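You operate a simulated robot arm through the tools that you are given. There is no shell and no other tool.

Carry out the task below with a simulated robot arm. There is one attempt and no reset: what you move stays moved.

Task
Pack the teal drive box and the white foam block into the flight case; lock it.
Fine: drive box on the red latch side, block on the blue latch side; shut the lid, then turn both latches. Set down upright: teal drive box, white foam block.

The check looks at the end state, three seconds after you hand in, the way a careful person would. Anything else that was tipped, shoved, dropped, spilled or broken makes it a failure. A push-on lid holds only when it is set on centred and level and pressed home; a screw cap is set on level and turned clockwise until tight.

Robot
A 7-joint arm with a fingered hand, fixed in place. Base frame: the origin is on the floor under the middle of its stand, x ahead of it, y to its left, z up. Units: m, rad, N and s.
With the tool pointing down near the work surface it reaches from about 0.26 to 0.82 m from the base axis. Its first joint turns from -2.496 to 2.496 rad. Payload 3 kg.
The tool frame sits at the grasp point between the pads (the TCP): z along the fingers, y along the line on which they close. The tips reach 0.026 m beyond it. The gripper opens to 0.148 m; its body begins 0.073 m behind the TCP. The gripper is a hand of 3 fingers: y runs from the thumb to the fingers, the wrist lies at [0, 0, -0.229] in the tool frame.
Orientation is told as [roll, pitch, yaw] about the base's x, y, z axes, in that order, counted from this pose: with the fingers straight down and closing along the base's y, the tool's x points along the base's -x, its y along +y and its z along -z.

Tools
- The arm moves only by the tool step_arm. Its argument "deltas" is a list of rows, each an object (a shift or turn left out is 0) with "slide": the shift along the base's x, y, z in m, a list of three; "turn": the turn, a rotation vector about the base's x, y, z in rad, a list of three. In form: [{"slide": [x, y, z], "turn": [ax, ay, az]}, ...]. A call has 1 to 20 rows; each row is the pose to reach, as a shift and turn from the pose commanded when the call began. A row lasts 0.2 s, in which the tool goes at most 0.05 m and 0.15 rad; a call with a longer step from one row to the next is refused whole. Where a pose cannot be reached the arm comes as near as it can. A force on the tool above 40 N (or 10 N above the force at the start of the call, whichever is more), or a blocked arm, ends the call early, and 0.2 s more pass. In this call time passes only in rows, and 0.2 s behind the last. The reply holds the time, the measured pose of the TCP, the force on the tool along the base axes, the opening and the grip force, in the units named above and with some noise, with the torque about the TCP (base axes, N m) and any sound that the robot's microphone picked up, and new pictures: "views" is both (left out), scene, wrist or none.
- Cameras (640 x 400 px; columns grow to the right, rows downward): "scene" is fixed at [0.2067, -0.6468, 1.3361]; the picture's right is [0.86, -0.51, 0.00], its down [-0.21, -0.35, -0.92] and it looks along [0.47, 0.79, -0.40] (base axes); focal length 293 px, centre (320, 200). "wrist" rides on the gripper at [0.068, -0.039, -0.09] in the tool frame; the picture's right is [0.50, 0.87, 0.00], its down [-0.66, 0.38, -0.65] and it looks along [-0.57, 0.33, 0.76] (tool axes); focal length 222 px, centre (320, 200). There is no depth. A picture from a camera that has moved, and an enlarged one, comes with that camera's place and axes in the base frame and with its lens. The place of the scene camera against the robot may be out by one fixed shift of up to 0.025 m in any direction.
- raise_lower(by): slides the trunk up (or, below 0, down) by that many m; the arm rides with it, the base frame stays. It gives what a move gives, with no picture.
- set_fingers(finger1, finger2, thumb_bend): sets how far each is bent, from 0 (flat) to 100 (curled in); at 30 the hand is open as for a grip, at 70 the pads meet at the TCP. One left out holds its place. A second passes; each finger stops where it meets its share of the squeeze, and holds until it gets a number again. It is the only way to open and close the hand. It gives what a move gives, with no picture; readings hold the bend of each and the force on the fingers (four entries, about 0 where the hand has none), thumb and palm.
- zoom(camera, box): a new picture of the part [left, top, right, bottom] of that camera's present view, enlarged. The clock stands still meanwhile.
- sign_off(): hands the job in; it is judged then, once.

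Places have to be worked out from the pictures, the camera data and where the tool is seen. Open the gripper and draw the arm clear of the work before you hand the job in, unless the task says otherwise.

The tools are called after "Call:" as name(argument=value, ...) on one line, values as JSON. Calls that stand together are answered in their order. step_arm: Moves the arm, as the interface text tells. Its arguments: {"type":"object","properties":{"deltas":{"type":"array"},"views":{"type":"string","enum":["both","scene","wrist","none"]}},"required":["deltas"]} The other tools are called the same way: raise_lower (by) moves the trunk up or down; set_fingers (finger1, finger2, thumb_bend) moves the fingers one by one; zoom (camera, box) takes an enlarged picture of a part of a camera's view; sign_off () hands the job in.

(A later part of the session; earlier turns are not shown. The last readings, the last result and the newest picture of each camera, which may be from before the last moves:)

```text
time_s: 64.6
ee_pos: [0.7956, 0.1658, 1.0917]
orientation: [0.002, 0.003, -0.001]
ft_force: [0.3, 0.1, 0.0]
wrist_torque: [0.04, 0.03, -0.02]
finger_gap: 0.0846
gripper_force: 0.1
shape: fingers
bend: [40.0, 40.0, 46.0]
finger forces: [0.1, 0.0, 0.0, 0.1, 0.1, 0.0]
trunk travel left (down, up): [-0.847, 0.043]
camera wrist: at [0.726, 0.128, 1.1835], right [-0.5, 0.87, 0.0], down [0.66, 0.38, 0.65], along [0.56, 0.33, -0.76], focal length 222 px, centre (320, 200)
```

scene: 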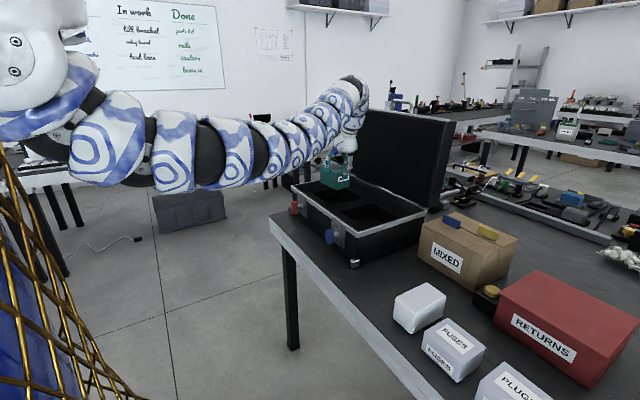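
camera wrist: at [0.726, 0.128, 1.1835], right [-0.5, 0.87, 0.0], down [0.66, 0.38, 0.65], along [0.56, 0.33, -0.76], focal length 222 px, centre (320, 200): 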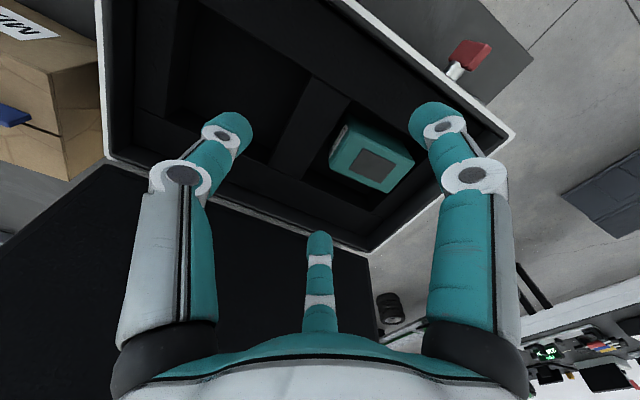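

The view confirms the drive box lies squarely in its pocket. Now moving over to the foam block with yaw −90°.

Call:
step_arm(deltas=[{"slide": [-0.006, -0.039, -0.005], "turn": [0, 0, -0.131]}, {"slide": [-0.012, -0.078, -0.01], "turn": [0, 0, -0.262]}, {"slide": [-0.018, -0.117, -0.015], "turn": [0, 0, -0.393]}, {"slide": [-0.024, -0.156, -0.02], "turn": [0, 0, -0.524]}, {"slide": [-0.03, -0.195, -0.025], "turn": [0, 0, -0.654]}, {"slide": [-0.036, -0.234, -0.03], "turn": [0, 0, -0.785]}, {"slide": [-0.042, -0.273, -0.035], "turn": [0, 0, -0.916]}, {"slide": [-0.048, -0.312, -0.04], "turn": [0, 0, -1.047]}, {"slide": [-0.054, -0.351, -0.045], "turn": [0, 0, -1.178]}, {"slide": [-0.06, -0.39, -0.05], "turn": [0, 0, -1.309]}, {"slide": [-0.066, -0.429, -0.055], "turn": [0, 0, -1.44]}, {"slide": [-0.07, -0.466, -0.06], "turn": [0, 0, -1.57]}], views="both")

Call:
zoom(camera="wrist", box=[160, 0, 480, 200])

Call:
zoom(camera="scene", box=[360, 230, 520, 390])

```text
time_s: 67.2
ee_pos: [0.7245, -0.2999, 1.0319]
orientation: [0.001, 0.001, -1.572]
ft_force: [0.1, 0.3, 0.4]
wrist_torque: [-0.01, 0.01, 0.03]
finger_gap: 0.0851
gripper_force: 0.1
shape: fingers
bend: [40.0, 40.0, 46.0]
finger forces: [0.0, 0.0, 0.0, 0.0, 0.0, 0.0]
trunk travel left (down, up): [-0.847, 0.043]
camera wrist: at [0.6842, -0.2321, 1.1232], right [0.87, 0.5, 0.0], down [0.38, -0.66, 0.65], along [0.33, -0.57, -0.76], focal length 222 px, centre (320, 200)
```

scene: 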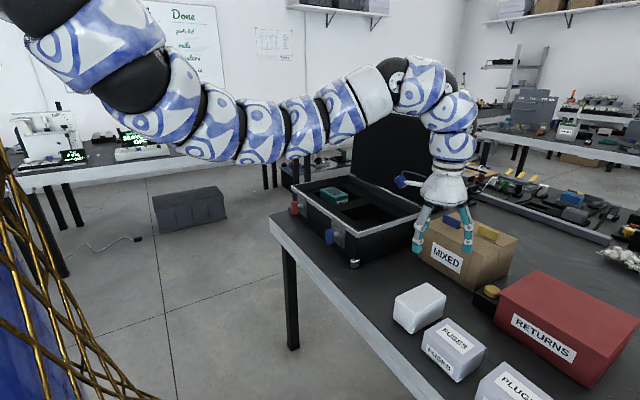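
wrist: 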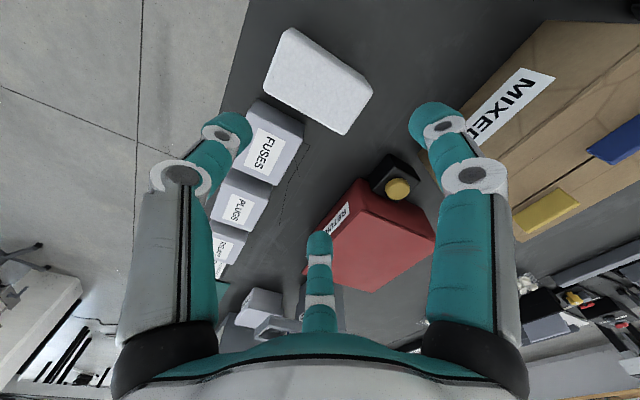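

```text
2.00 times, centred on (320, 100) of wrist
camera zoom: at [0.6842, -0.2321, 1.1232], right [0.87, 0.5, 0.0], down [0.38, -0.66, 0.65], along [0.33, -0.57, -0.76], focal length 444 px, centre (320, 400)
```

zoom: 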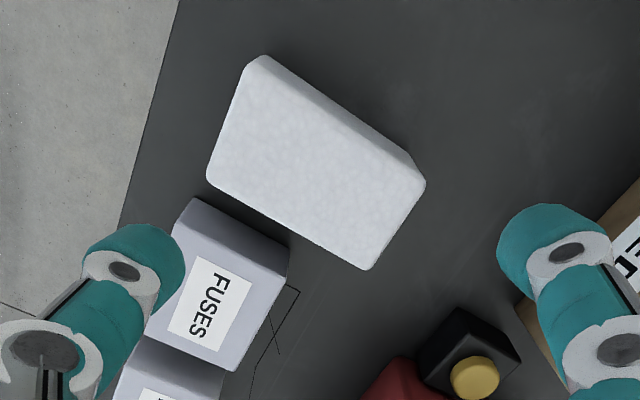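

```text
2.50 times, centred on (440, 310) of scene
camera zoom: at [0.2067, -0.6468, 1.3361], right [0.86, -0.51, 0.0], down [-0.21, -0.35, -0.92], along [0.47, 0.79, -0.4], focal length 731 px, centre (20, -75)
```

zoom: 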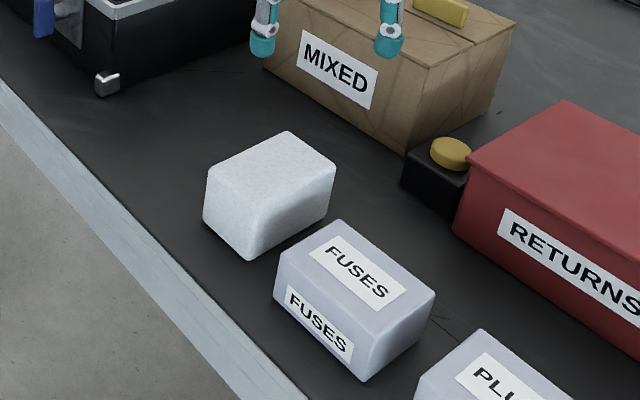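

The foam block is about 0.11 × 0.058 m with centre [0.719, −0.296] and top ≈0.85; FUSES is only ~2 cm away on its −y side up to x≈0.724. I'll set the TCP slightly forward (x≈0.726) so the −y finger clears FUSES, open the thumb wider, and descend partway for a closer look.

Call:
set_fingers(finger1=42, finger2=42, thumb_bend=27)

Call:
step_arm(deltas=[{"slide": [0.001, 0.004, -0.03]}, {"slide": [0.001, 0.004, -0.07]}, {"slide": [0.001, 0.004, -0.107]}], views="both")

Call:
zoom(camera="wrist", box=[160, 0, 480, 200])

Call:
zoom(camera="scene", box=[360, 230, 520, 390])

```text
time_s: 68.2
ee_pos: [0.7244, -0.2989, 1.0325]
orientation: [0.002, 0.001, -1.57]
ft_force: [0.0, 0.0, -0.4]
wrist_torque: [0.03, 0.01, -0.03]
finger_gap: 0.1114
gripper_force: 0.0
shape: fingers
bend: [42.0, 42.0, 27.0]
finger forces: [0.1, 0.1, 0.1, 0.1, 0.1, 0.0]
trunk travel left (down, up): [-0.847, 0.043]
```

```text
time_s: 69.0
ee_pos: [0.7254, -0.2974, 0.9239]
orientation: [0.002, 0.002, -1.569]
ft_force: [0.3, -0.2, -0.2]
wrist_torque: [0.0, 0.01, -0.04]
finger_gap: 0.1118
gripper_force: 0.3
shape: fingers
bend: [42.0, 42.0, 27.0]
finger forces: [0.0, 0.0, 0.0, 0.0, 0.0, 0.1]
trunk travel left (down, up): [-0.847, 0.043]
camera wrist: at [0.6849, -0.2298, 1.0158], right [0.87, 0.5, 0.0], down [0.38, -0.66, 0.65], along [0.33, -0.57, -0.76], focal length 222 px, centre (320, 200)
```

scene: 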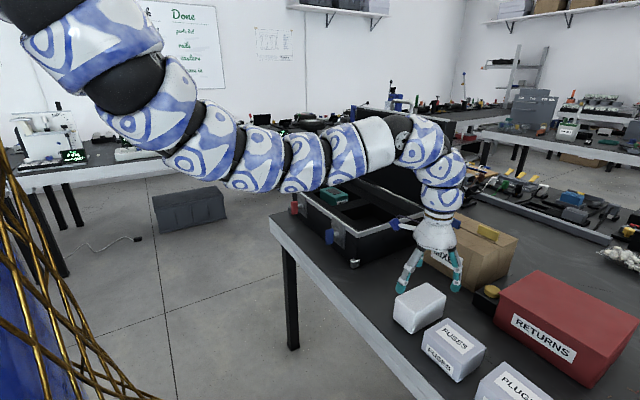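
wrist: 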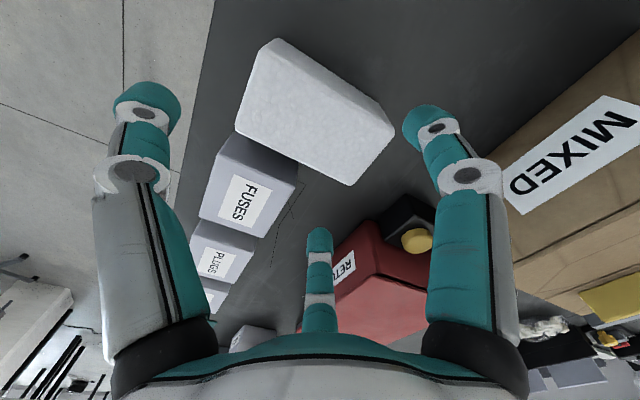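

```text
2.00 times, centred on (320, 100) of wrist
camera zoom: at [0.6849, -0.2298, 1.0158], right [0.87, 0.5, 0.0], down [0.38, -0.66, 0.65], along [0.33, -0.57, -0.76], focal length 444 px, centre (320, 400)
```

zoom: 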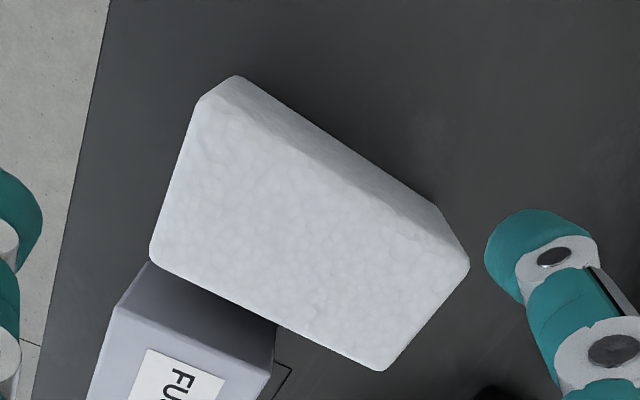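

```text
2.50 times, centred on (440, 310) of scene
camera zoom: at [0.2067, -0.6468, 1.3361], right [0.86, -0.51, 0.0], down [-0.21, -0.35, -0.92], along [0.47, 0.79, -0.4], focal length 731 px, centre (20, -75)
```

zoom: 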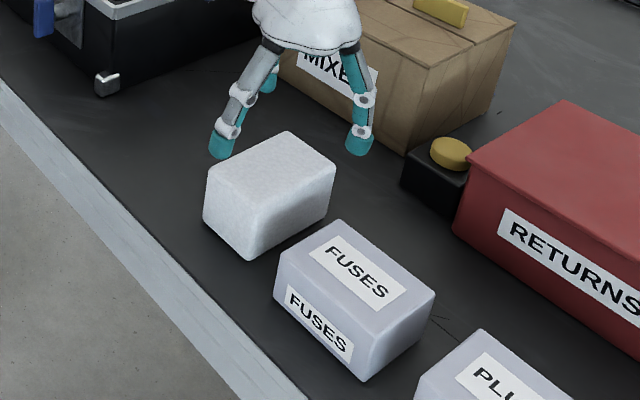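

Refined: block x 0.662–0.776, y −0.3265 to −0.267, top ≈0.844; the FUSES side is at y≈−0.37 and ends at x≈0.734, so the finger clears it. I'll descend to TCP z≈0.838 at x≈0.7225.

Call:
step_arm(deltas=[{"slide": [-0.003, 0, -0.02]}, {"slide": [-0.003, 0, -0.045]}, {"slide": [-0.003, 0, -0.07]}, {"slide": [-0.003, 0, -0.086]}], views="both")

Call:
zoom(camera="scene", box=[360, 220, 520, 380])

```text
time_s: 70.0
ee_pos: [0.7211, -0.2943, 0.8383]
orientation: [0.001, 0.001, -1.572]
ft_force: [-0.7, 0.1, -0.6]
wrist_torque: [0.0, -0.01, 0.03]
finger_gap: 0.1116
gripper_force: 0.0
shape: fingers
bend: [42.0, 42.0, 27.0]
finger forces: [0.0, 0.0, 0.0, 0.0, 0.0, 0.0]
trunk travel left (down, up): [-0.847, 0.043]
camera wrist: at [0.6809, -0.2283, 0.9298], right [0.87, 0.5, 0.0], down [0.38, -0.66, 0.65], along [0.33, -0.56, -0.76], focal length 222 px, centre (320, 200)
```

scene: 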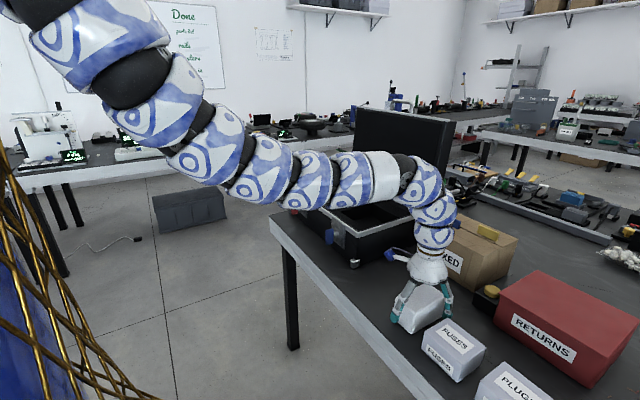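
wrist: 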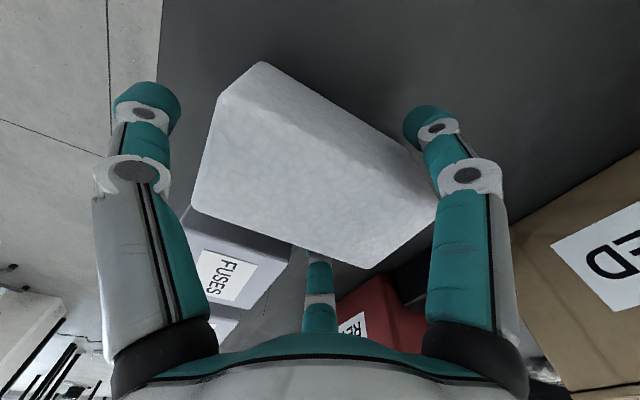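

```text
2.50 times, centred on (440, 300) of scene
camera zoom: at [0.2067, -0.6468, 1.3361], right [0.86, -0.51, 0.0], down [-0.21, -0.35, -0.92], along [0.47, 0.79, -0.4], focal length 731 px, centre (20, -50)
```

zoom: 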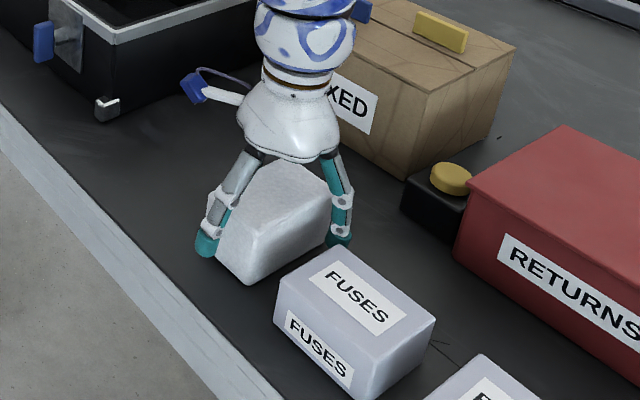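

All digits are around the block, clear of FUSES. I'll close the fingers while limiting the thumb's travel so it doesn't push the block forward.

Call:
set_fingers(finger1=62, finger2=62, thumb_bend=38)

Call:
zoom(camera="wrist", box=[0, 0, 640, 400])

Call:
zoom(camera="scene", box=[360, 220, 520, 380])

```text
time_s: 71.0
ee_pos: [0.7212, -0.2959, 0.8392]
orientation: [0.0, 0.001, -1.57]
ft_force: [1.0, -0.4, 0.4]
wrist_torque: [-0.01, -0.04, 0.01]
finger_gap: 0.0831
gripper_force: 10.4
shape: fingers
bend: [51.0, 51.0, 37.0]
finger forces: [7.7, 7.5, 0.0, 0.0, 5.5, 0.0]
trunk travel left (down, up): [-0.847, 0.043]
```

```text
1.00 times, centred on (320, 200) of wrist (not enlarged: the box is as wide or as high as the picture)
camera zoom: at [0.6812, -0.2285, 0.9305], right [0.87, 0.5, 0.0], down [0.38, -0.66, 0.65], along [0.33, -0.56, -0.76], focal length 222 px, centre (320, 200)
```

zoom: 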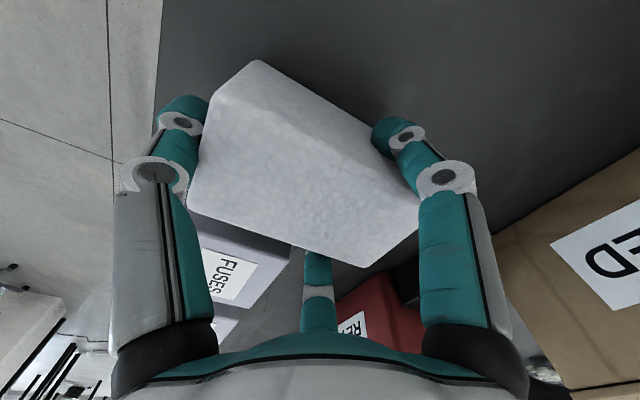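

```text
2.50 times, centred on (440, 300) of scene
camera zoom: at [0.2067, -0.6468, 1.3361], right [0.86, -0.51, 0.0], down [-0.21, -0.35, -0.92], along [0.47, 0.79, -0.4], focal length 731 px, centre (20, -50)
```

zoom: 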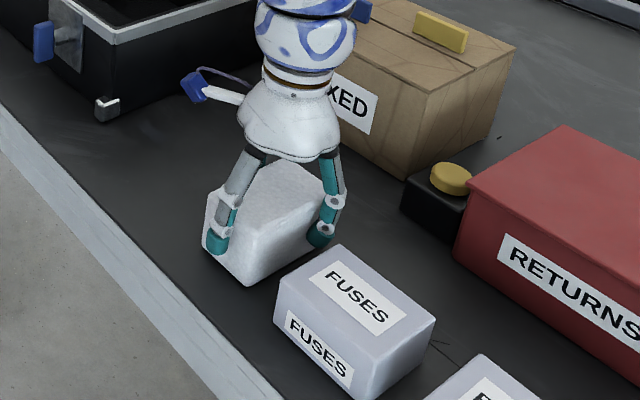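

A balanced grip: fingers 7.7/7.5 N, thumb 5.5 N, and the block barely moved. I'll lift slowly and check.

Call:
step_arm(deltas=[{"slide": [0, 0, 0.01]}, {"slide": [0, 0, 0.025]}, {"slide": [0, 0, 0.045]}, {"slide": [0, 0, 0.07]}], views="both")

Call:
zoom(camera="scene", box=[360, 190, 520, 350])

```text
time_s: 72.0
ee_pos: [0.7214, -0.2951, 0.9101]
orientation: [0.002, 0.001, -1.571]
ft_force: [0.8, 0.1, -0.1]
wrist_torque: [0.01, 0.02, 0.01]
finger_gap: 0.0832
gripper_force: 10.6
shape: fingers
bend: [51.0, 51.0, 37.0]
finger forces: [7.7, 7.7, 0.1, 0.0, 5.5, 0.1]
trunk travel left (down, up): [-0.847, 0.043]
camera wrist: at [0.6816, -0.2277, 1.0009], right [0.87, 0.5, 0.0], down [0.38, -0.66, 0.65], along [0.33, -0.57, -0.76], focal length 222 px, centre (320, 200)
```

scene: 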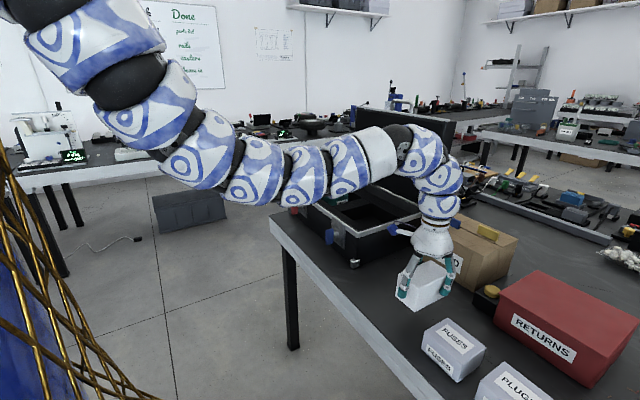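
wrist: 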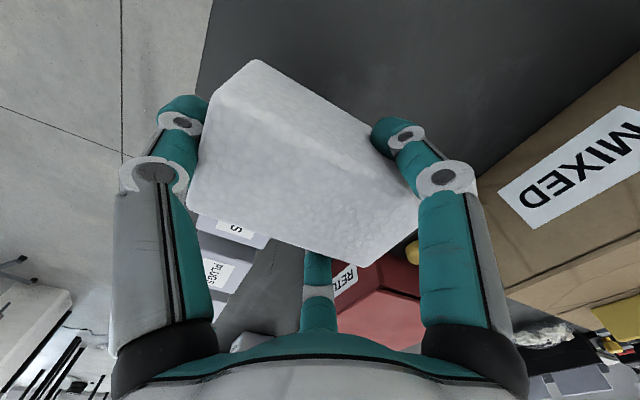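

```text
2.50 times, centred on (440, 270) of scene
camera zoom: at [0.2067, -0.6468, 1.3361], right [0.86, -0.51, 0.0], down [-0.21, -0.35, -0.92], along [0.47, 0.79, -0.4], focal length 731 px, centre (20, 25)
```

zoom: 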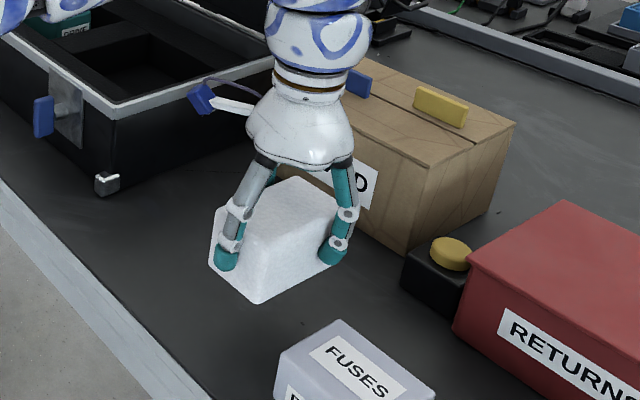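

The block is very light, level and firmly held. I'll lift it above rim height and carry it smoothly over to the blue-side pocket.

Call:
step_arm(deltas=[{"slide": [0, 0, 0.03]}, {"slide": [0, 0, 0.06]}, {"slide": [0, 0, 0.09]}, {"slide": [0, 0, 0.12]}, {"slide": [0.007, 0.03, 0.13]}, {"slide": [0.014, 0.06, 0.135]}, {"slide": [0.021, 0.09, 0.14]}, {"slide": [0.028, 0.12, 0.145]}, {"slide": [0.035, 0.15, 0.15]}, {"slide": [0.042, 0.18, 0.155]}, {"slide": [0.049, 0.21, 0.16]}, {"slide": [0.056, 0.24, 0.165]}, {"slide": [0.063, 0.27, 0.17]}, {"slide": [0.07, 0.3, 0.18]}, {"slide": [0.077, 0.33, 0.19]}, {"slide": [0.084, 0.355, 0.2]}], views="both")

```text
time_s: 75.4
ee_pos: [0.8053, 0.0613, 1.1091]
orientation: [-0.002, 0.0, -1.571]
ft_force: [-0.4, -0.6, -1.1]
wrist_torque: [-0.01, 0.02, -0.01]
finger_gap: 0.0829
gripper_force: 10.4
shape: fingers
bend: [51.0, 51.0, 37.0]
finger forces: [7.7, 7.6, 0.0, 0.1, 4.7, 0.0]
trunk travel left (down, up): [-0.847, 0.043]
camera wrist: at [0.7648, 0.1289, 1.2002], right [0.87, 0.5, 0.0], down [0.38, -0.66, 0.65], along [0.33, -0.57, -0.76], focal length 222 px, centre (320, 200)
```

scene: 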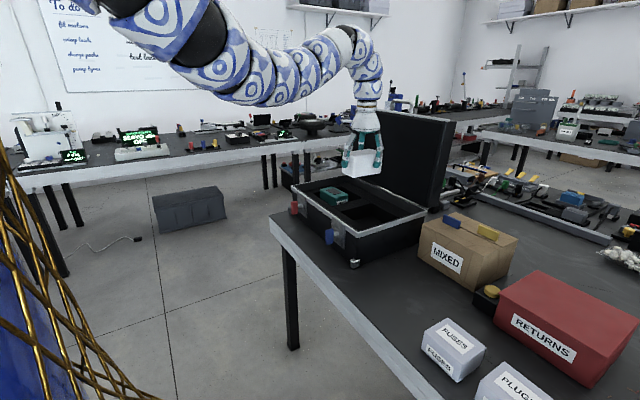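
wrist: 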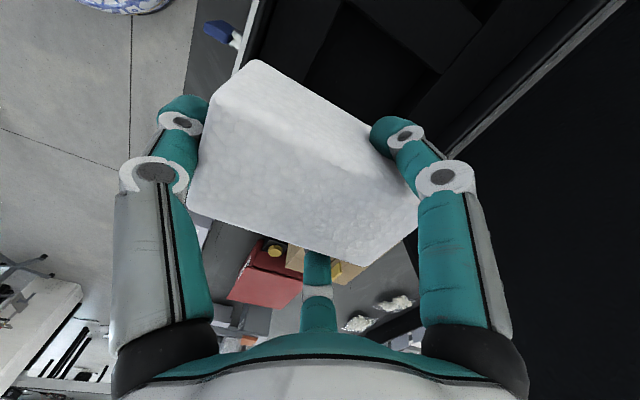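

The block stayed firm in the grip. I'll rise and extend toward the pocket, then lower with the trunk.

Call:
step_arm(deltas=[{"slide": [0.004, 0.001, 0.03]}, {"slide": [0.008, 0.002, 0.06]}, {"slide": [0.014, 0.004, 0.09]}, {"slide": [0.022, 0.006, 0.12]}, {"slide": [0.03, 0.007, 0.14]}, {"slide": [0.038, 0.008, 0.15]}, {"slide": [0.046, 0.009, 0.15]}, {"slide": [0.053, 0.009, 0.15]}], views="none")

Call:
raise_lower(by=-0.22)

Call:
zoom(camera="wrist", box=[160, 0, 480, 240])

Call:
zoom(camera="scene", box=[280, 110, 460, 260])

```text
time_s: 77.2
ee_pos: [0.8598, 0.0691, 1.2594]
orientation: [0.001, 0.001, -1.572]
ft_force: [-0.5, -0.6, 0.5]
wrist_torque: [0.03, 0.0, 0.0]
finger_gap: 0.0824
gripper_force: 9.4
shape: fingers
bend: [51.0, 51.0, 37.0]
finger forces: [7.7, 7.7, 0.0, 0.0, 4.2, 0.1]
trunk travel left (down, up): [-0.847, 0.043]
```

```text
time_s: 79.6
ee_pos: [0.8604, 0.0694, 1.0392]
orientation: [0.0, 0.002, -1.571]
ft_force: [-0.2, 0.2, -1.1]
wrist_torque: [-0.03, 0.02, 0.0]
finger_gap: 0.0825
gripper_force: 9.6
shape: fingers
bend: [51.0, 51.0, 37.0]
finger forces: [7.8, 7.6, 0.0, 0.0, 4.3, 0.0]
trunk travel left (down, up): [-0.627, 0.263]
```

```text
1.67 times, centred on (320, 120) of wrist
camera zoom: at [0.8193, 0.137, 1.1311], right [0.87, 0.5, 0.0], down [0.38, -0.66, 0.65], along [0.33, -0.56, -0.76], focal length 370 px, centre (320, 333)
```

zoom: 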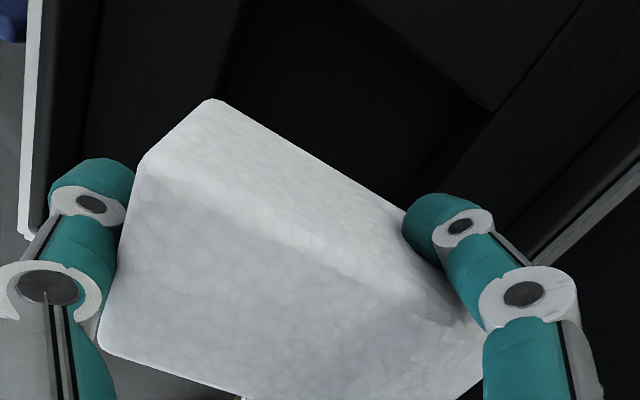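

```text
2.67 times, centred on (370, 185) of scene
camera zoom: at [0.2067, -0.6468, 1.3361], right [0.86, -0.51, 0.0], down [-0.21, -0.35, -0.92], along [0.47, 0.79, -0.4], focal length 780 px, centre (187, 240)
```

zoom: 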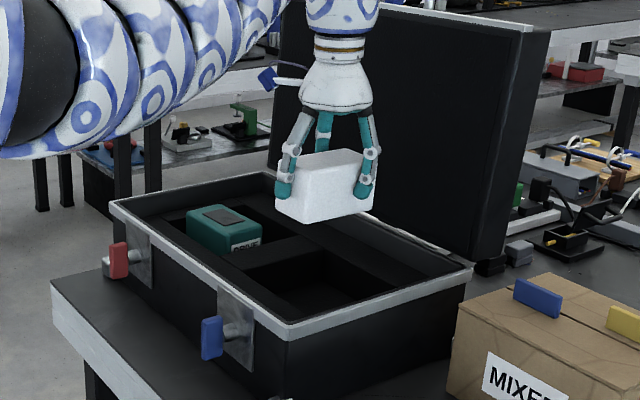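

The pocket's edges project where I predicted them, and the block hangs centred above the opening. I'll lower 0.10 m to just above the foam and check.

Call:
raise_lower(by=-0.1)

Call:
zoom(camera="wrist", box=[160, 0, 480, 240])

Call:
zoom(camera="scene", box=[280, 110, 460, 260])

```text
time_s: 80.9
ee_pos: [0.8606, 0.0701, 0.9401]
orientation: [0.0, 0.001, -1.571]
ft_force: [0.5, 0.3, -0.6]
wrist_torque: [-0.02, 0.02, 0.0]
finger_gap: 0.0825
gripper_force: 9.5
shape: fingers
bend: [51.0, 51.0, 37.0]
finger forces: [7.7, 7.8, 0.0, 0.0, 4.4, 0.0]
trunk travel left (down, up): [-0.527, 0.363]
```

```text
1.67 times, centred on (320, 120) of wrist
camera zoom: at [0.8193, 0.137, 1.0311], right [0.87, 0.5, 0.0], down [0.38, -0.66, 0.65], along [0.33, -0.56, -0.76], focal length 370 px, centre (320, 333)
```

zoom: 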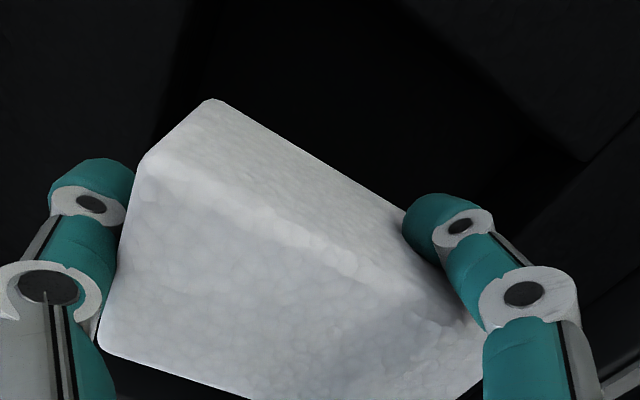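

```text
2.67 times, centred on (370, 185) of scene
camera zoom: at [0.2067, -0.6468, 1.3361], right [0.86, -0.51, 0.0], down [-0.21, -0.35, -0.92], along [0.47, 0.79, -0.4], focal length 780 px, centre (187, 240)
```

zoom: 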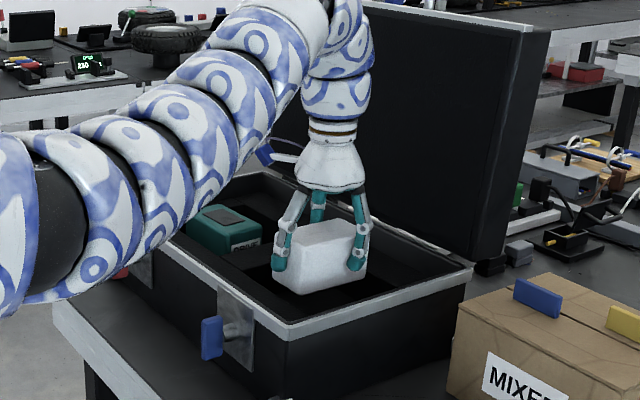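

The block is about 1 cm behind the pocket's front edge and well inside sideways. I'll lower it in small trunk steps while watching the force.

Call:
raise_lower(by=-0.025)

Call:
raise_lower(by=-0.008)

Call:
raise_lower(by=-0.005)

```text
time_s: 81.6
ee_pos: [0.8588, 0.0699, 0.9154]
orientation: [-0.001, 0.002, -1.571]
ft_force: [0.9, -0.1, 0.2]
wrist_torque: [0.03, -0.01, 0.0]
finger_gap: 0.0826
gripper_force: 9.5
shape: fingers
bend: [51.0, 51.0, 37.0]
finger forces: [7.7, 7.7, 0.0, 0.0, 4.3, 0.1]
trunk travel left (down, up): [-0.502, 0.388]
```

```text
time_s: 82.2
ee_pos: [0.8587, 0.0702, 0.9058]
orientation: [0.0, 0.002, -1.571]
ft_force: [0.3, 0.4, -1.4]
wrist_torque: [0.01, 0.01, 0.01]
finger_gap: 0.0824
gripper_force: 9.7
shape: fingers
bend: [51.0, 51.0, 37.0]
finger forces: [7.7, 7.7, 0.0, 0.0, 4.4, 0.0]
trunk travel left (down, up): [-0.494, 0.396]
```

```text
time_s: 82.9
ee_pos: [0.8609, 0.069, 0.9062]
orientation: [0.005, 0.004, -1.569]
ft_force: [3.5, -0.5, 14.6]
wrist_torque: [-0.02, 1.08, -0.03]
finger_gap: 0.0835
gripper_force: 17.2
shape: fingers
bend: [52.0, 52.0, 37.0]
finger forces: [7.7, 7.7, 0.0, 0.0, 18.4, 0.0]
trunk travel left (down, up): [-0.49, 0.4]
stopped: the force on the tool passed its limit at 42 N (the readings are from after the stop); the commanded pose is now the measured one
```

The thumb tip touched the foam strip in front of the pocket (contact 7 cm to −x of the TCP), with the block about 2 cm above the pocket floor. I'll back off a few millimetres to unload it and check nothing shifted.

Call:
raise_lower(by=0.004)

Call:
zoom(camera="scene", box=[280, 110, 460, 260])

Call:
zoom(camera="wrist", box=[0, 0, 640, 400])

```text
time_s: 83.4
ee_pos: [0.8603, 0.0683, 0.9074]
orientation: [0.004, 0.004, -1.571]
ft_force: [0.2, 0.3, -1.2]
wrist_torque: [0.01, 0.0, 0.0]
finger_gap: 0.0825
gripper_force: 10.5
shape: fingers
bend: [52.0, 52.0, 37.0]
finger forces: [8.0, 7.9, 0.0, 0.1, 5.0, 0.0]
trunk travel left (down, up): [-0.494, 0.396]
```

```text
2.67 times, centred on (370, 185) of scene
camera zoom: at [0.2067, -0.6468, 1.3361], right [0.86, -0.51, 0.0], down [-0.21, -0.35, -0.92], along [0.47, 0.79, -0.4], focal length 780 px, centre (187, 240)
```

zoom: 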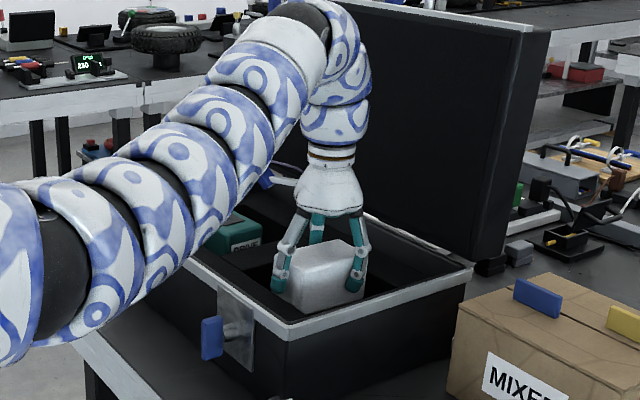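

```text
1.00 times, centred on (320, 200) of wrist (not enlarged: the box is as wide or as high as the picture)
camera zoom: at [0.8202, 0.1369, 0.9993], right [0.87, 0.5, 0.01], down [0.38, -0.66, 0.65], along [0.33, -0.56, -0.76], focal length 222 px, centre (320, 200)
```

zoom: 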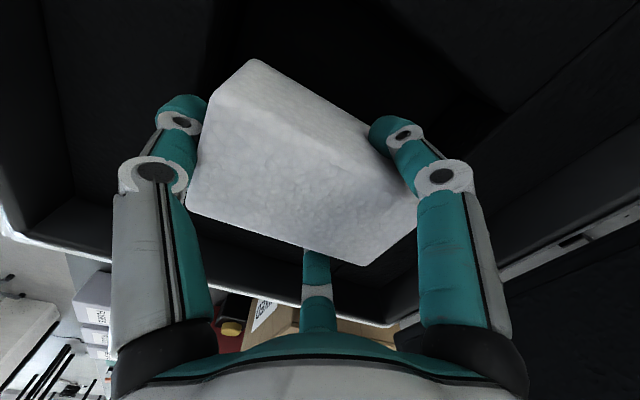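

Nothing else moved and the block is level inside the pocket walls. I'll release all three digits together so it settles the short distance to the pocket floor.

Call:
set_fingers(finger1=44, finger2=44, thumb_bend=31)

Call:
zoom(camera="wrist", box=[0, 0, 640, 400])

Call:
zoom(camera="scene", box=[280, 110, 460, 260])

```text
time_s: 84.4
ee_pos: [0.8616, 0.0694, 0.9088]
orientation: [0.007, 0.002, -1.571]
ft_force: [0.5, 0.0, 1.2]
wrist_torque: [0.03, 0.02, -0.01]
finger_gap: 0.1033
gripper_force: 0.1
shape: fingers
bend: [44.0, 44.0, 31.0]
finger forces: [0.1, 0.0, 0.1, 0.0, 0.0, 0.0]
trunk travel left (down, up): [-0.494, 0.396]
```

```text
1.00 times, centred on (320, 200) of wrist (not enlarged: the box is as wide or as high as the picture)
camera zoom: at [0.8204, 0.1369, 0.9998], right [0.87, 0.5, 0.01], down [0.37, -0.66, 0.65], along [0.33, -0.56, -0.76], focal length 222 px, centre (320, 200)
```

zoom: 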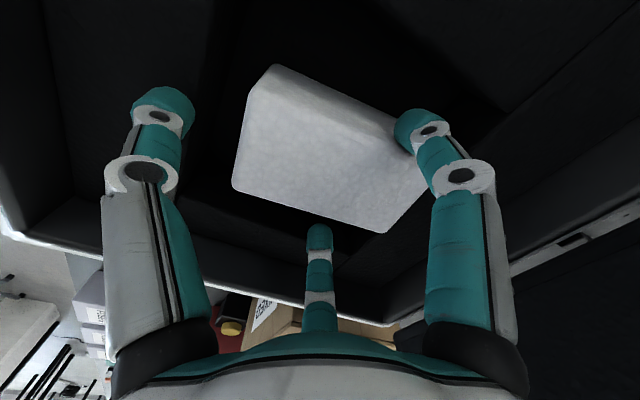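

```text
2.67 times, centred on (370, 185) of scene
camera zoom: at [0.2067, -0.6468, 1.3361], right [0.86, -0.51, 0.0], down [-0.21, -0.35, -0.92], along [0.47, 0.79, -0.4], focal length 780 px, centre (187, 240)
```

zoom: 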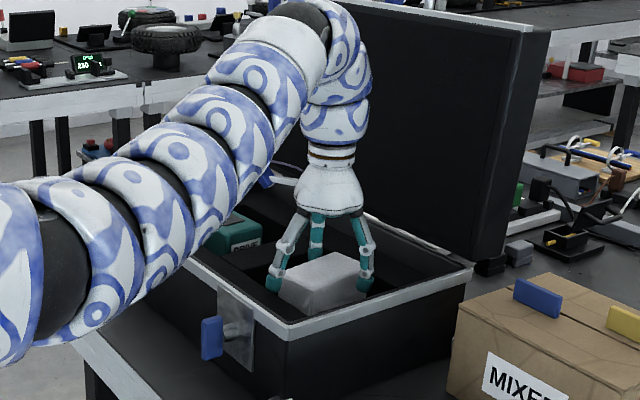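

The block has settled upright in the blue-side pocket and all digits read zero force. I'll raise the hand clear and inspect both items.

Call:
raise_lower(by=0.04)

Call:
raise_lower(by=0.16)

Call:
zoom(camera="wrist", box=[0, 0, 640, 400])

Call:
zoom(camera="scene", box=[260, 90, 460, 280])

```text
time_s: 85.2
ee_pos: [0.8619, 0.0695, 0.9485]
orientation: [0.004, 0.003, -1.571]
ft_force: [-0.4, 0.6, 0.3]
wrist_torque: [-0.01, -0.01, 0.0]
finger_gap: 0.1031
gripper_force: 0.1
shape: fingers
bend: [44.0, 44.0, 31.0]
finger forces: [0.0, 0.0, 0.0, 0.0, 0.0, 0.1]
trunk travel left (down, up): [-0.534, 0.356]
```

```text
time_s: 87.1
ee_pos: [0.8604, 0.0692, 1.1075]
orientation: [0.004, 0.003, -1.57]
ft_force: [-0.1, 0.0, 0.2]
wrist_torque: [-0.03, 0.04, 0.01]
finger_gap: 0.1033
gripper_force: 0.1
shape: fingers
bend: [44.0, 44.0, 31.0]
finger forces: [0.0, 0.0, 0.0, 0.1, 0.1, 0.1]
trunk travel left (down, up): [-0.694, 0.196]
```

```text
1.00 times, centred on (320, 200) of wrist (not enlarged: the box is as wide or as high as the picture)
camera zoom: at [0.8205, 0.1369, 1.1997], right [0.87, 0.5, 0.01], down [0.37, -0.66, 0.65], along [0.33, -0.56, -0.76], focal length 222 px, centre (320, 200)
```

zoom: 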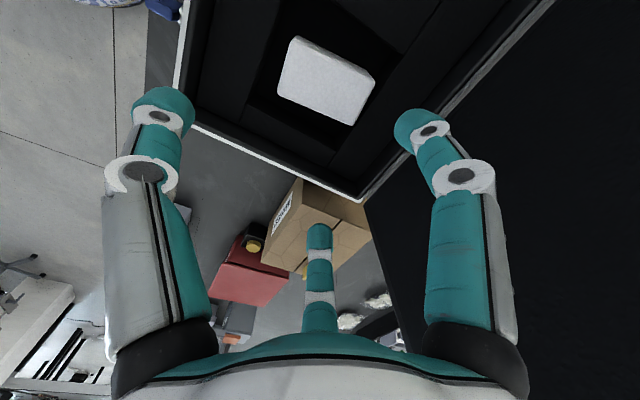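

```text
2.11 times, centred on (360, 185) of scene
camera zoom: at [0.2067, -0.6468, 1.3361], right [0.86, -0.51, 0.0], down [-0.21, -0.35, -0.92], along [0.47, 0.79, -0.4], focal length 616 px, centre (236, 232)
```

zoom: 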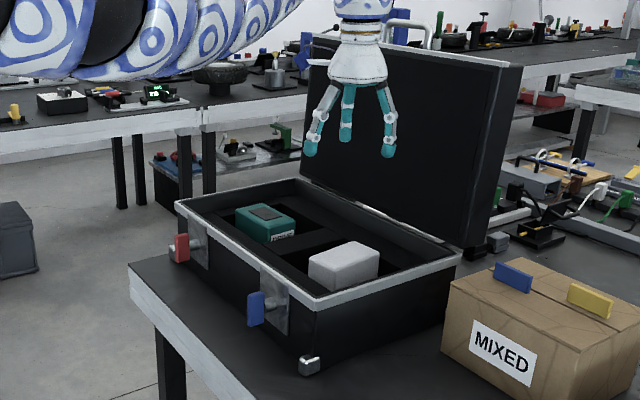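

Both items are in their pockets and upright. The lid's inner face runs from about [1.005, 0.92] up to [1.02, 1.21], with the outer top edge near x≈1.07, so I need to reach over its top edge and pull it forward. I'll tilt the tool forward in front of the lid and curl the thumb away so the two upper fingers can act as a hook.

Call:
step_arm(deltas=[{"slide": [-0.01, 0, 0.03]}, {"slide": [-0.01, 0.002, 0.06], "turn": [0, -0.1, 0]}, {"slide": [-0.005, 0.004, 0.09], "turn": [0, -0.22, 0]}, {"slide": [0.0, 0.006, 0.12], "turn": [0, -0.35, 0]}, {"slide": [0.01, 0.008, 0.145], "turn": [0, -0.48, 0]}, {"slide": [0.02, 0.01, 0.165], "turn": [0, -0.61, 0]}, {"slide": [0.03, 0.01, 0.18], "turn": [0, -0.74, 0]}, {"slide": [0.04, 0.01, 0.19], "turn": [0, -0.87, 0]}, {"slide": [0.05, 0.01, 0.2], "turn": [0, -1.0, 0]}], views="both")

Call:
set_fingers(finger1=45, finger2=45, thumb_bend=95)

Call:
zoom(camera="scene", box=[280, 40, 480, 200])

```text
time_s: 89.1
ee_pos: [0.9099, 0.0775, 1.3105]
orientation: [1.008, 0.0, -1.569]
ft_force: [-0.8, 0.1, 0.3]
wrist_torque: [-0.03, -0.03, 0.01]
finger_gap: 0.1035
gripper_force: 0.1
shape: fingers
bend: [44.0, 44.0, 31.0]
finger forces: [0.1, 0.1, 0.0, 0.1, 0.0, 0.0]
trunk travel left (down, up): [-0.694, 0.196]
camera wrist: at [0.8121, 0.1453, 1.3262], right [0.46, 0.5, 0.73], down [-0.35, -0.66, 0.67], along [0.82, -0.56, -0.13], focal length 222 px, centre (320, 200)
```

scene: 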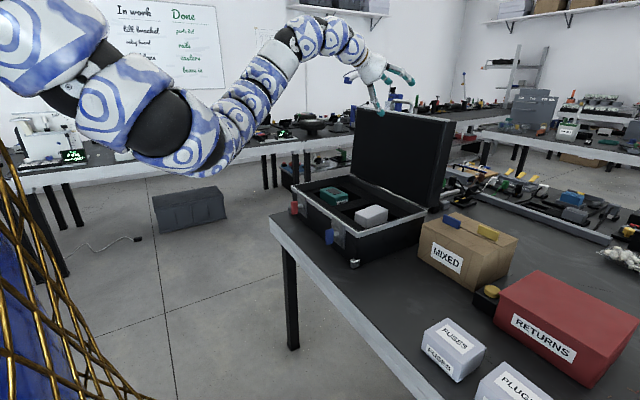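
wrist: 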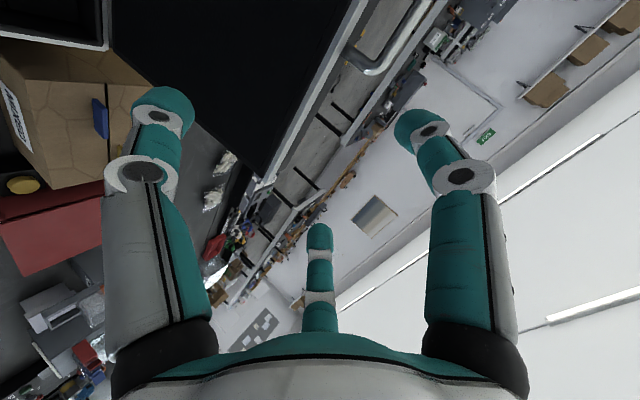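

```text
time_s: 90.1
ee_pos: [0.9103, 0.0794, 1.3099]
orientation: [1.007, 0.002, -1.569]
ft_force: [0.5, -0.3, -0.1]
wrist_torque: [-0.02, -0.03, 0.0]
finger_gap: 0.0482
gripper_force: 0.1
shape: fingers
bend: [45.0, 45.0, 95.0]
finger forces: [0.0, 0.0, 0.0, 0.0, 0.0, 0.0]
trunk travel left (down, up): [-0.694, 0.196]
```

```text
2.50 times, centred on (380, 120) of scene
camera zoom: at [0.2067, -0.6468, 1.3361], right [0.86, -0.51, 0.0], down [-0.21, -0.35, -0.92], along [0.47, 0.79, -0.4], focal length 731 px, centre (170, 400)
```

zoom: 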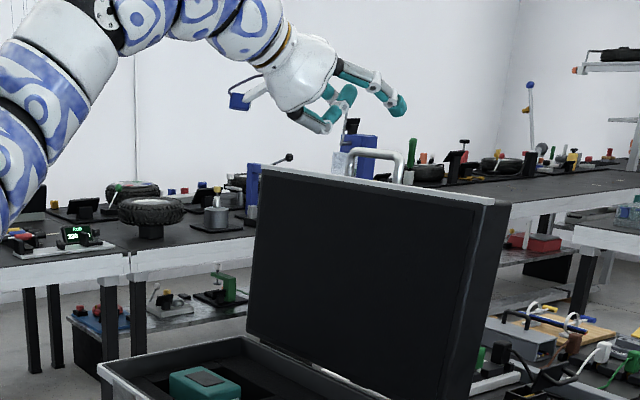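

The hand pose works well and the thumb is curled under. I notice a U-shaped handle near the lid's far side, so I'll zoom in to see whether it belongs to the lid.

Call:
zoom(camera="wrist", box=[220, 0, 480, 160])

Call:
zoom(camera="scene", box=[340, 80, 440, 150])

```text
2.46 times, centred on (350, 80) of wrist
camera zoom: at [0.8119, 0.1459, 1.3258], right [0.46, 0.5, 0.73], down [-0.35, -0.66, 0.67], along [0.82, -0.56, -0.13], focal length 547 px, centre (246, 495)
```

zoom: 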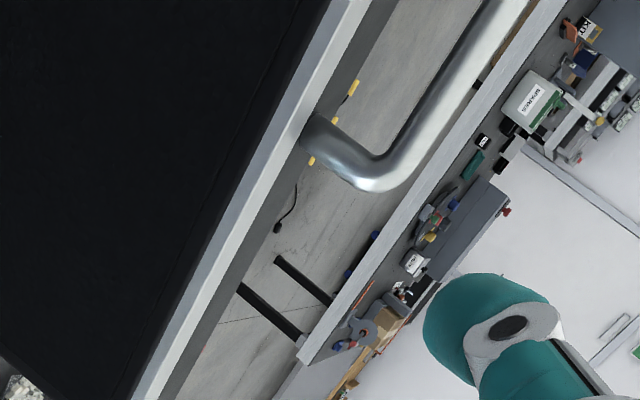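

```text
5.71 times, centred on (390, 115) of scene
camera zoom: at [0.2067, -0.6468, 1.3361], right [0.86, -0.51, 0.0], down [-0.21, -0.35, -0.92], along [0.47, 0.79, -0.4], focal length 1672 px, centre (-80, 686)
```

zoom: 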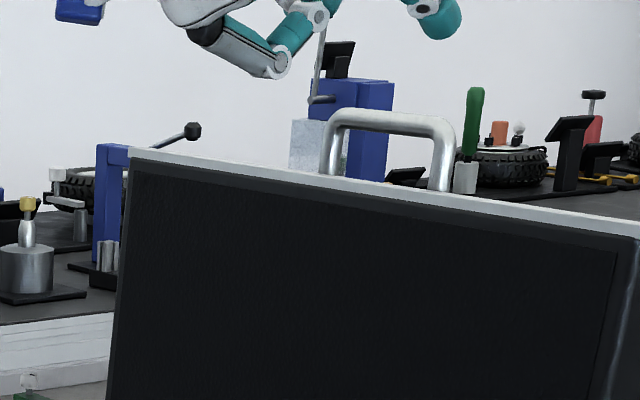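

The handle is on the lid's front wall (now its top), with its bar at about x≈1.06, y≈0.13–0.22, z≈1.247. Gripping that bar lets me swing the lid down under control from outside. First I'll check the digit shape nearly closed.

Call:
set_fingers(finger1=48, finger2=48, thumb_bend=62)

Call:
step_arm(deltas=[{"slide": [0.005, 0.025, 0.0], "turn": [0, -0.02, 0]}, {"slide": [0.01, 0.05, 0.0], "turn": [0, -0.04, 0]}, {"slide": [0.015, 0.075, 0.0], "turn": [0, -0.047, 0]}, {"slide": [0.02, 0.098, 0.0], "turn": [0, -0.047, 0]}], views="both")

Call:
zoom(camera="scene", box=[320, 50, 440, 150])

Call:
zoom(camera="wrist", box=[120, 0, 500, 240])

```text
time_s: 91.1
ee_pos: [0.9117, 0.0789, 1.3084]
orientation: [1.006, 0.001, -1.57]
ft_force: [-0.2, 0.3, -0.1]
wrist_torque: [0.0, -0.01, 0.01]
finger_gap: 0.0482
gripper_force: 0.1
shape: fingers
bend: [48.0, 48.0, 62.0]
finger forces: [0.0, 0.1, 0.0, 0.0, 0.1, 0.0]
trunk travel left (down, up): [-0.694, 0.196]
```

```text
time_s: 92.1
ee_pos: [0.9284, 0.1777, 1.3089]
orientation: [1.054, 0.0, -1.571]
ft_force: [-0.3, 0.1, -1.0]
wrist_torque: [0.01, 0.0, -0.02]
finger_gap: 0.0477
gripper_force: 0.1
shape: fingers
bend: [48.0, 48.0, 62.0]
finger forces: [0.0, 0.0, 0.1, 0.0, 0.0, 0.1]
trunk travel left (down, up): [-0.694, 0.196]
camera wrist: at [0.8298, 0.2448, 1.3208], right [0.43, 0.5, 0.75], down [-0.38, -0.66, 0.65], along [0.82, -0.56, -0.09], focal length 222 px, centre (320, 200)
```

scene: 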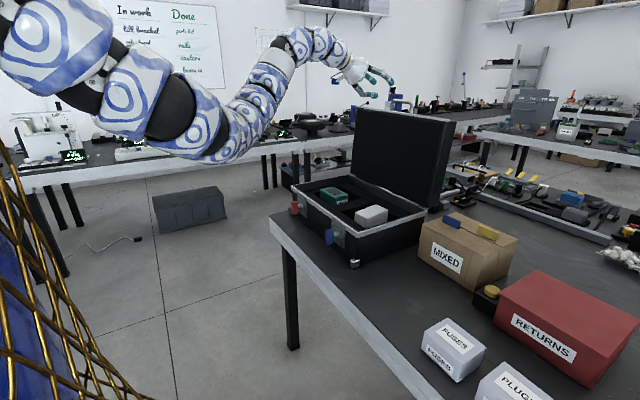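
wrist: 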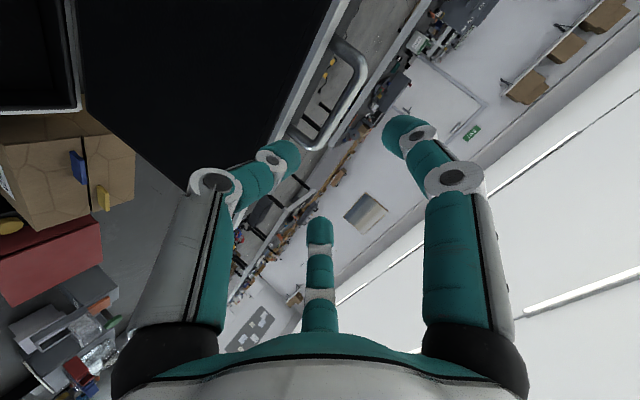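

```text
4.00 times, centred on (380, 100) of scene
camera zoom: at [0.2067, -0.6468, 1.3361], right [0.86, -0.51, 0.0], down [-0.21, -0.35, -0.92], along [0.47, 0.79, -0.4], focal length 1170 px, centre (80, 600)
```

zoom: 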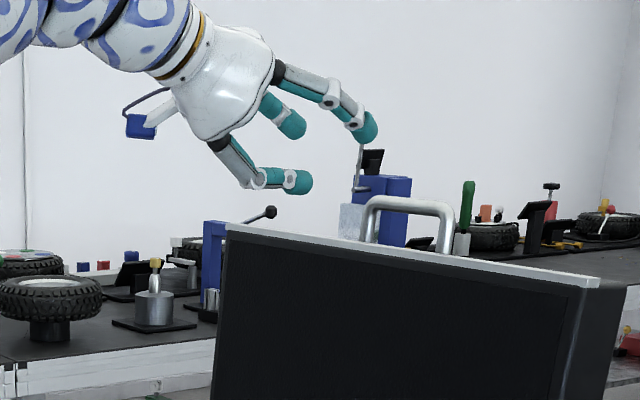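

```text
1.67 times, centred on (310, 120) of wrist
camera zoom: at [0.8298, 0.2448, 1.3208], right [0.43, 0.5, 0.75], down [-0.38, -0.66, 0.65], along [0.82, -0.56, -0.09], focal length 370 px, centre (337, 333)
```

zoom: 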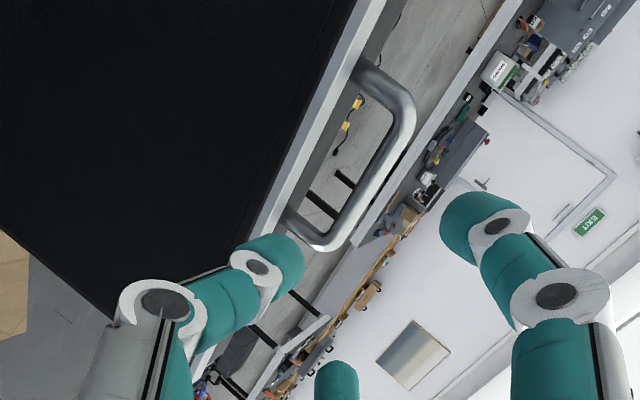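

The bar centre works out at about [1.062, 0.182, 1.250] from both cameras. I'll curl the thumb so its tip acts as a front stop, then bring the open fingers in over the bar along the tool axis, stopping short to check.

Call:
set_fingers(finger1=45, finger2=45, thumb_bend=97)

Call:
step_arm(deltas=[{"slide": [0.016, 0.002, -0.001], "turn": [0, -0.02, 0]}, {"slide": [0.032, 0.004, -0.003], "turn": [0, -0.04, 0]}, {"slide": [0.048, 0.0045, -0.009], "turn": [0, -0.046, 0]}, {"slide": [0.066, 0.0045, -0.018], "turn": [0, -0.046, 0]}, {"slide": [0.084, 0.0045, -0.027], "turn": [0, -0.046, 0]}], views="both")

Call:
zoom(camera="scene", box=[340, 60, 440, 150])

Call:
zoom(camera="wrist", box=[120, 0, 500, 240])

```text
time_s: 93.1
ee_pos: [0.9281, 0.1785, 1.3086]
orientation: [1.052, 0.001, -1.568]
ft_force: [-0.2, 0.6, 0.1]
wrist_torque: [0.02, -0.01, -0.03]
finger_gap: 0.0501
gripper_force: 0.1
shape: fingers
bend: [45.0, 45.0, 97.0]
finger forces: [0.0, 0.1, 0.1, 0.1, 0.0, 0.0]
trunk travel left (down, up): [-0.694, 0.196]
```

```text
time_s: 94.3
ee_pos: [1.0156, 0.1833, 1.2804]
orientation: [1.1, 0.001, -1.567]
ft_force: [0.3, 0.7, 0.4]
wrist_torque: [-0.01, 0.01, -0.02]
finger_gap: 0.0503
gripper_force: 0.0
shape: fingers
bend: [45.0, 45.0, 97.0]
finger forces: [0.1, 0.0, 0.0, 0.1, 0.0, 0.0]
trunk travel left (down, up): [-0.694, 0.196]
camera wrist: at [0.9161, 0.2494, 1.2885], right [0.39, 0.5, 0.77], down [-0.41, -0.66, 0.63], along [0.82, -0.56, -0.05], focal length 222 px, centre (320, 200)
```

scene: 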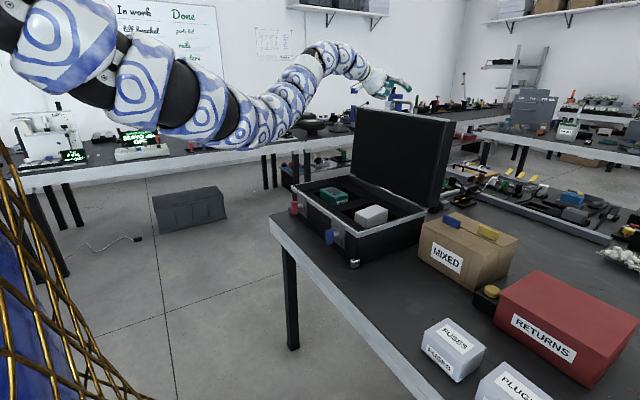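
wrist: 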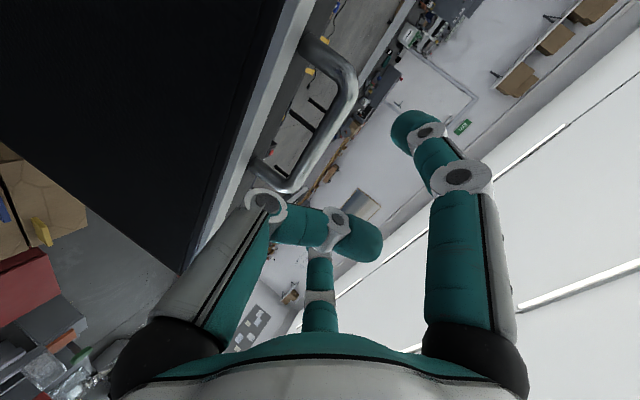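

```text
4.44 times, centred on (390, 105) of scene
camera zoom: at [0.2067, -0.6468, 1.3361], right [0.86, -0.51, 0.0], down [-0.21, -0.35, -0.92], along [0.47, 0.79, -0.4], focal length 1300 px, centre (9, 622)
```

zoom: 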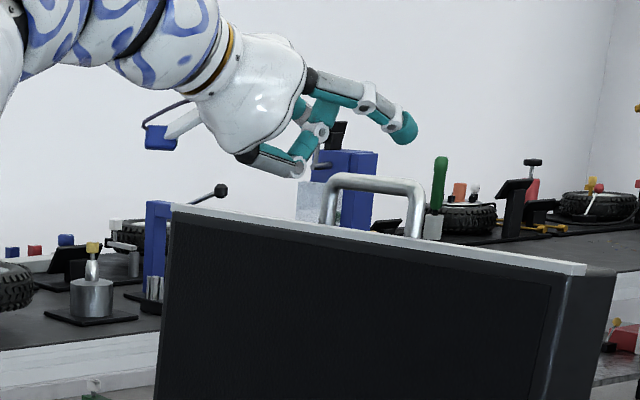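

```text
1.67 times, centred on (310, 120) of wrist
camera zoom: at [0.9161, 0.2494, 1.2885], right [0.39, 0.5, 0.77], down [-0.41, -0.66, 0.63], along [0.82, -0.56, -0.05], focal length 370 px, centre (337, 333)
```

zoom: 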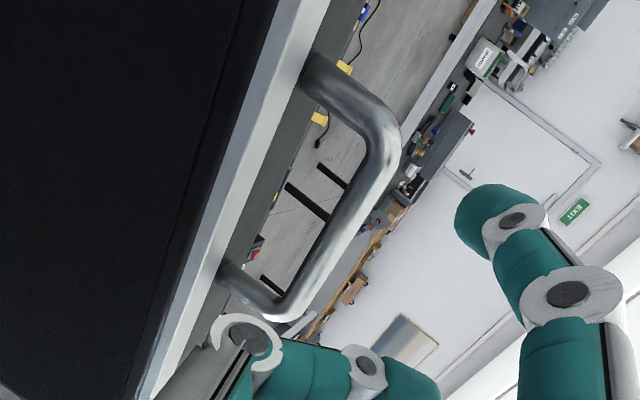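

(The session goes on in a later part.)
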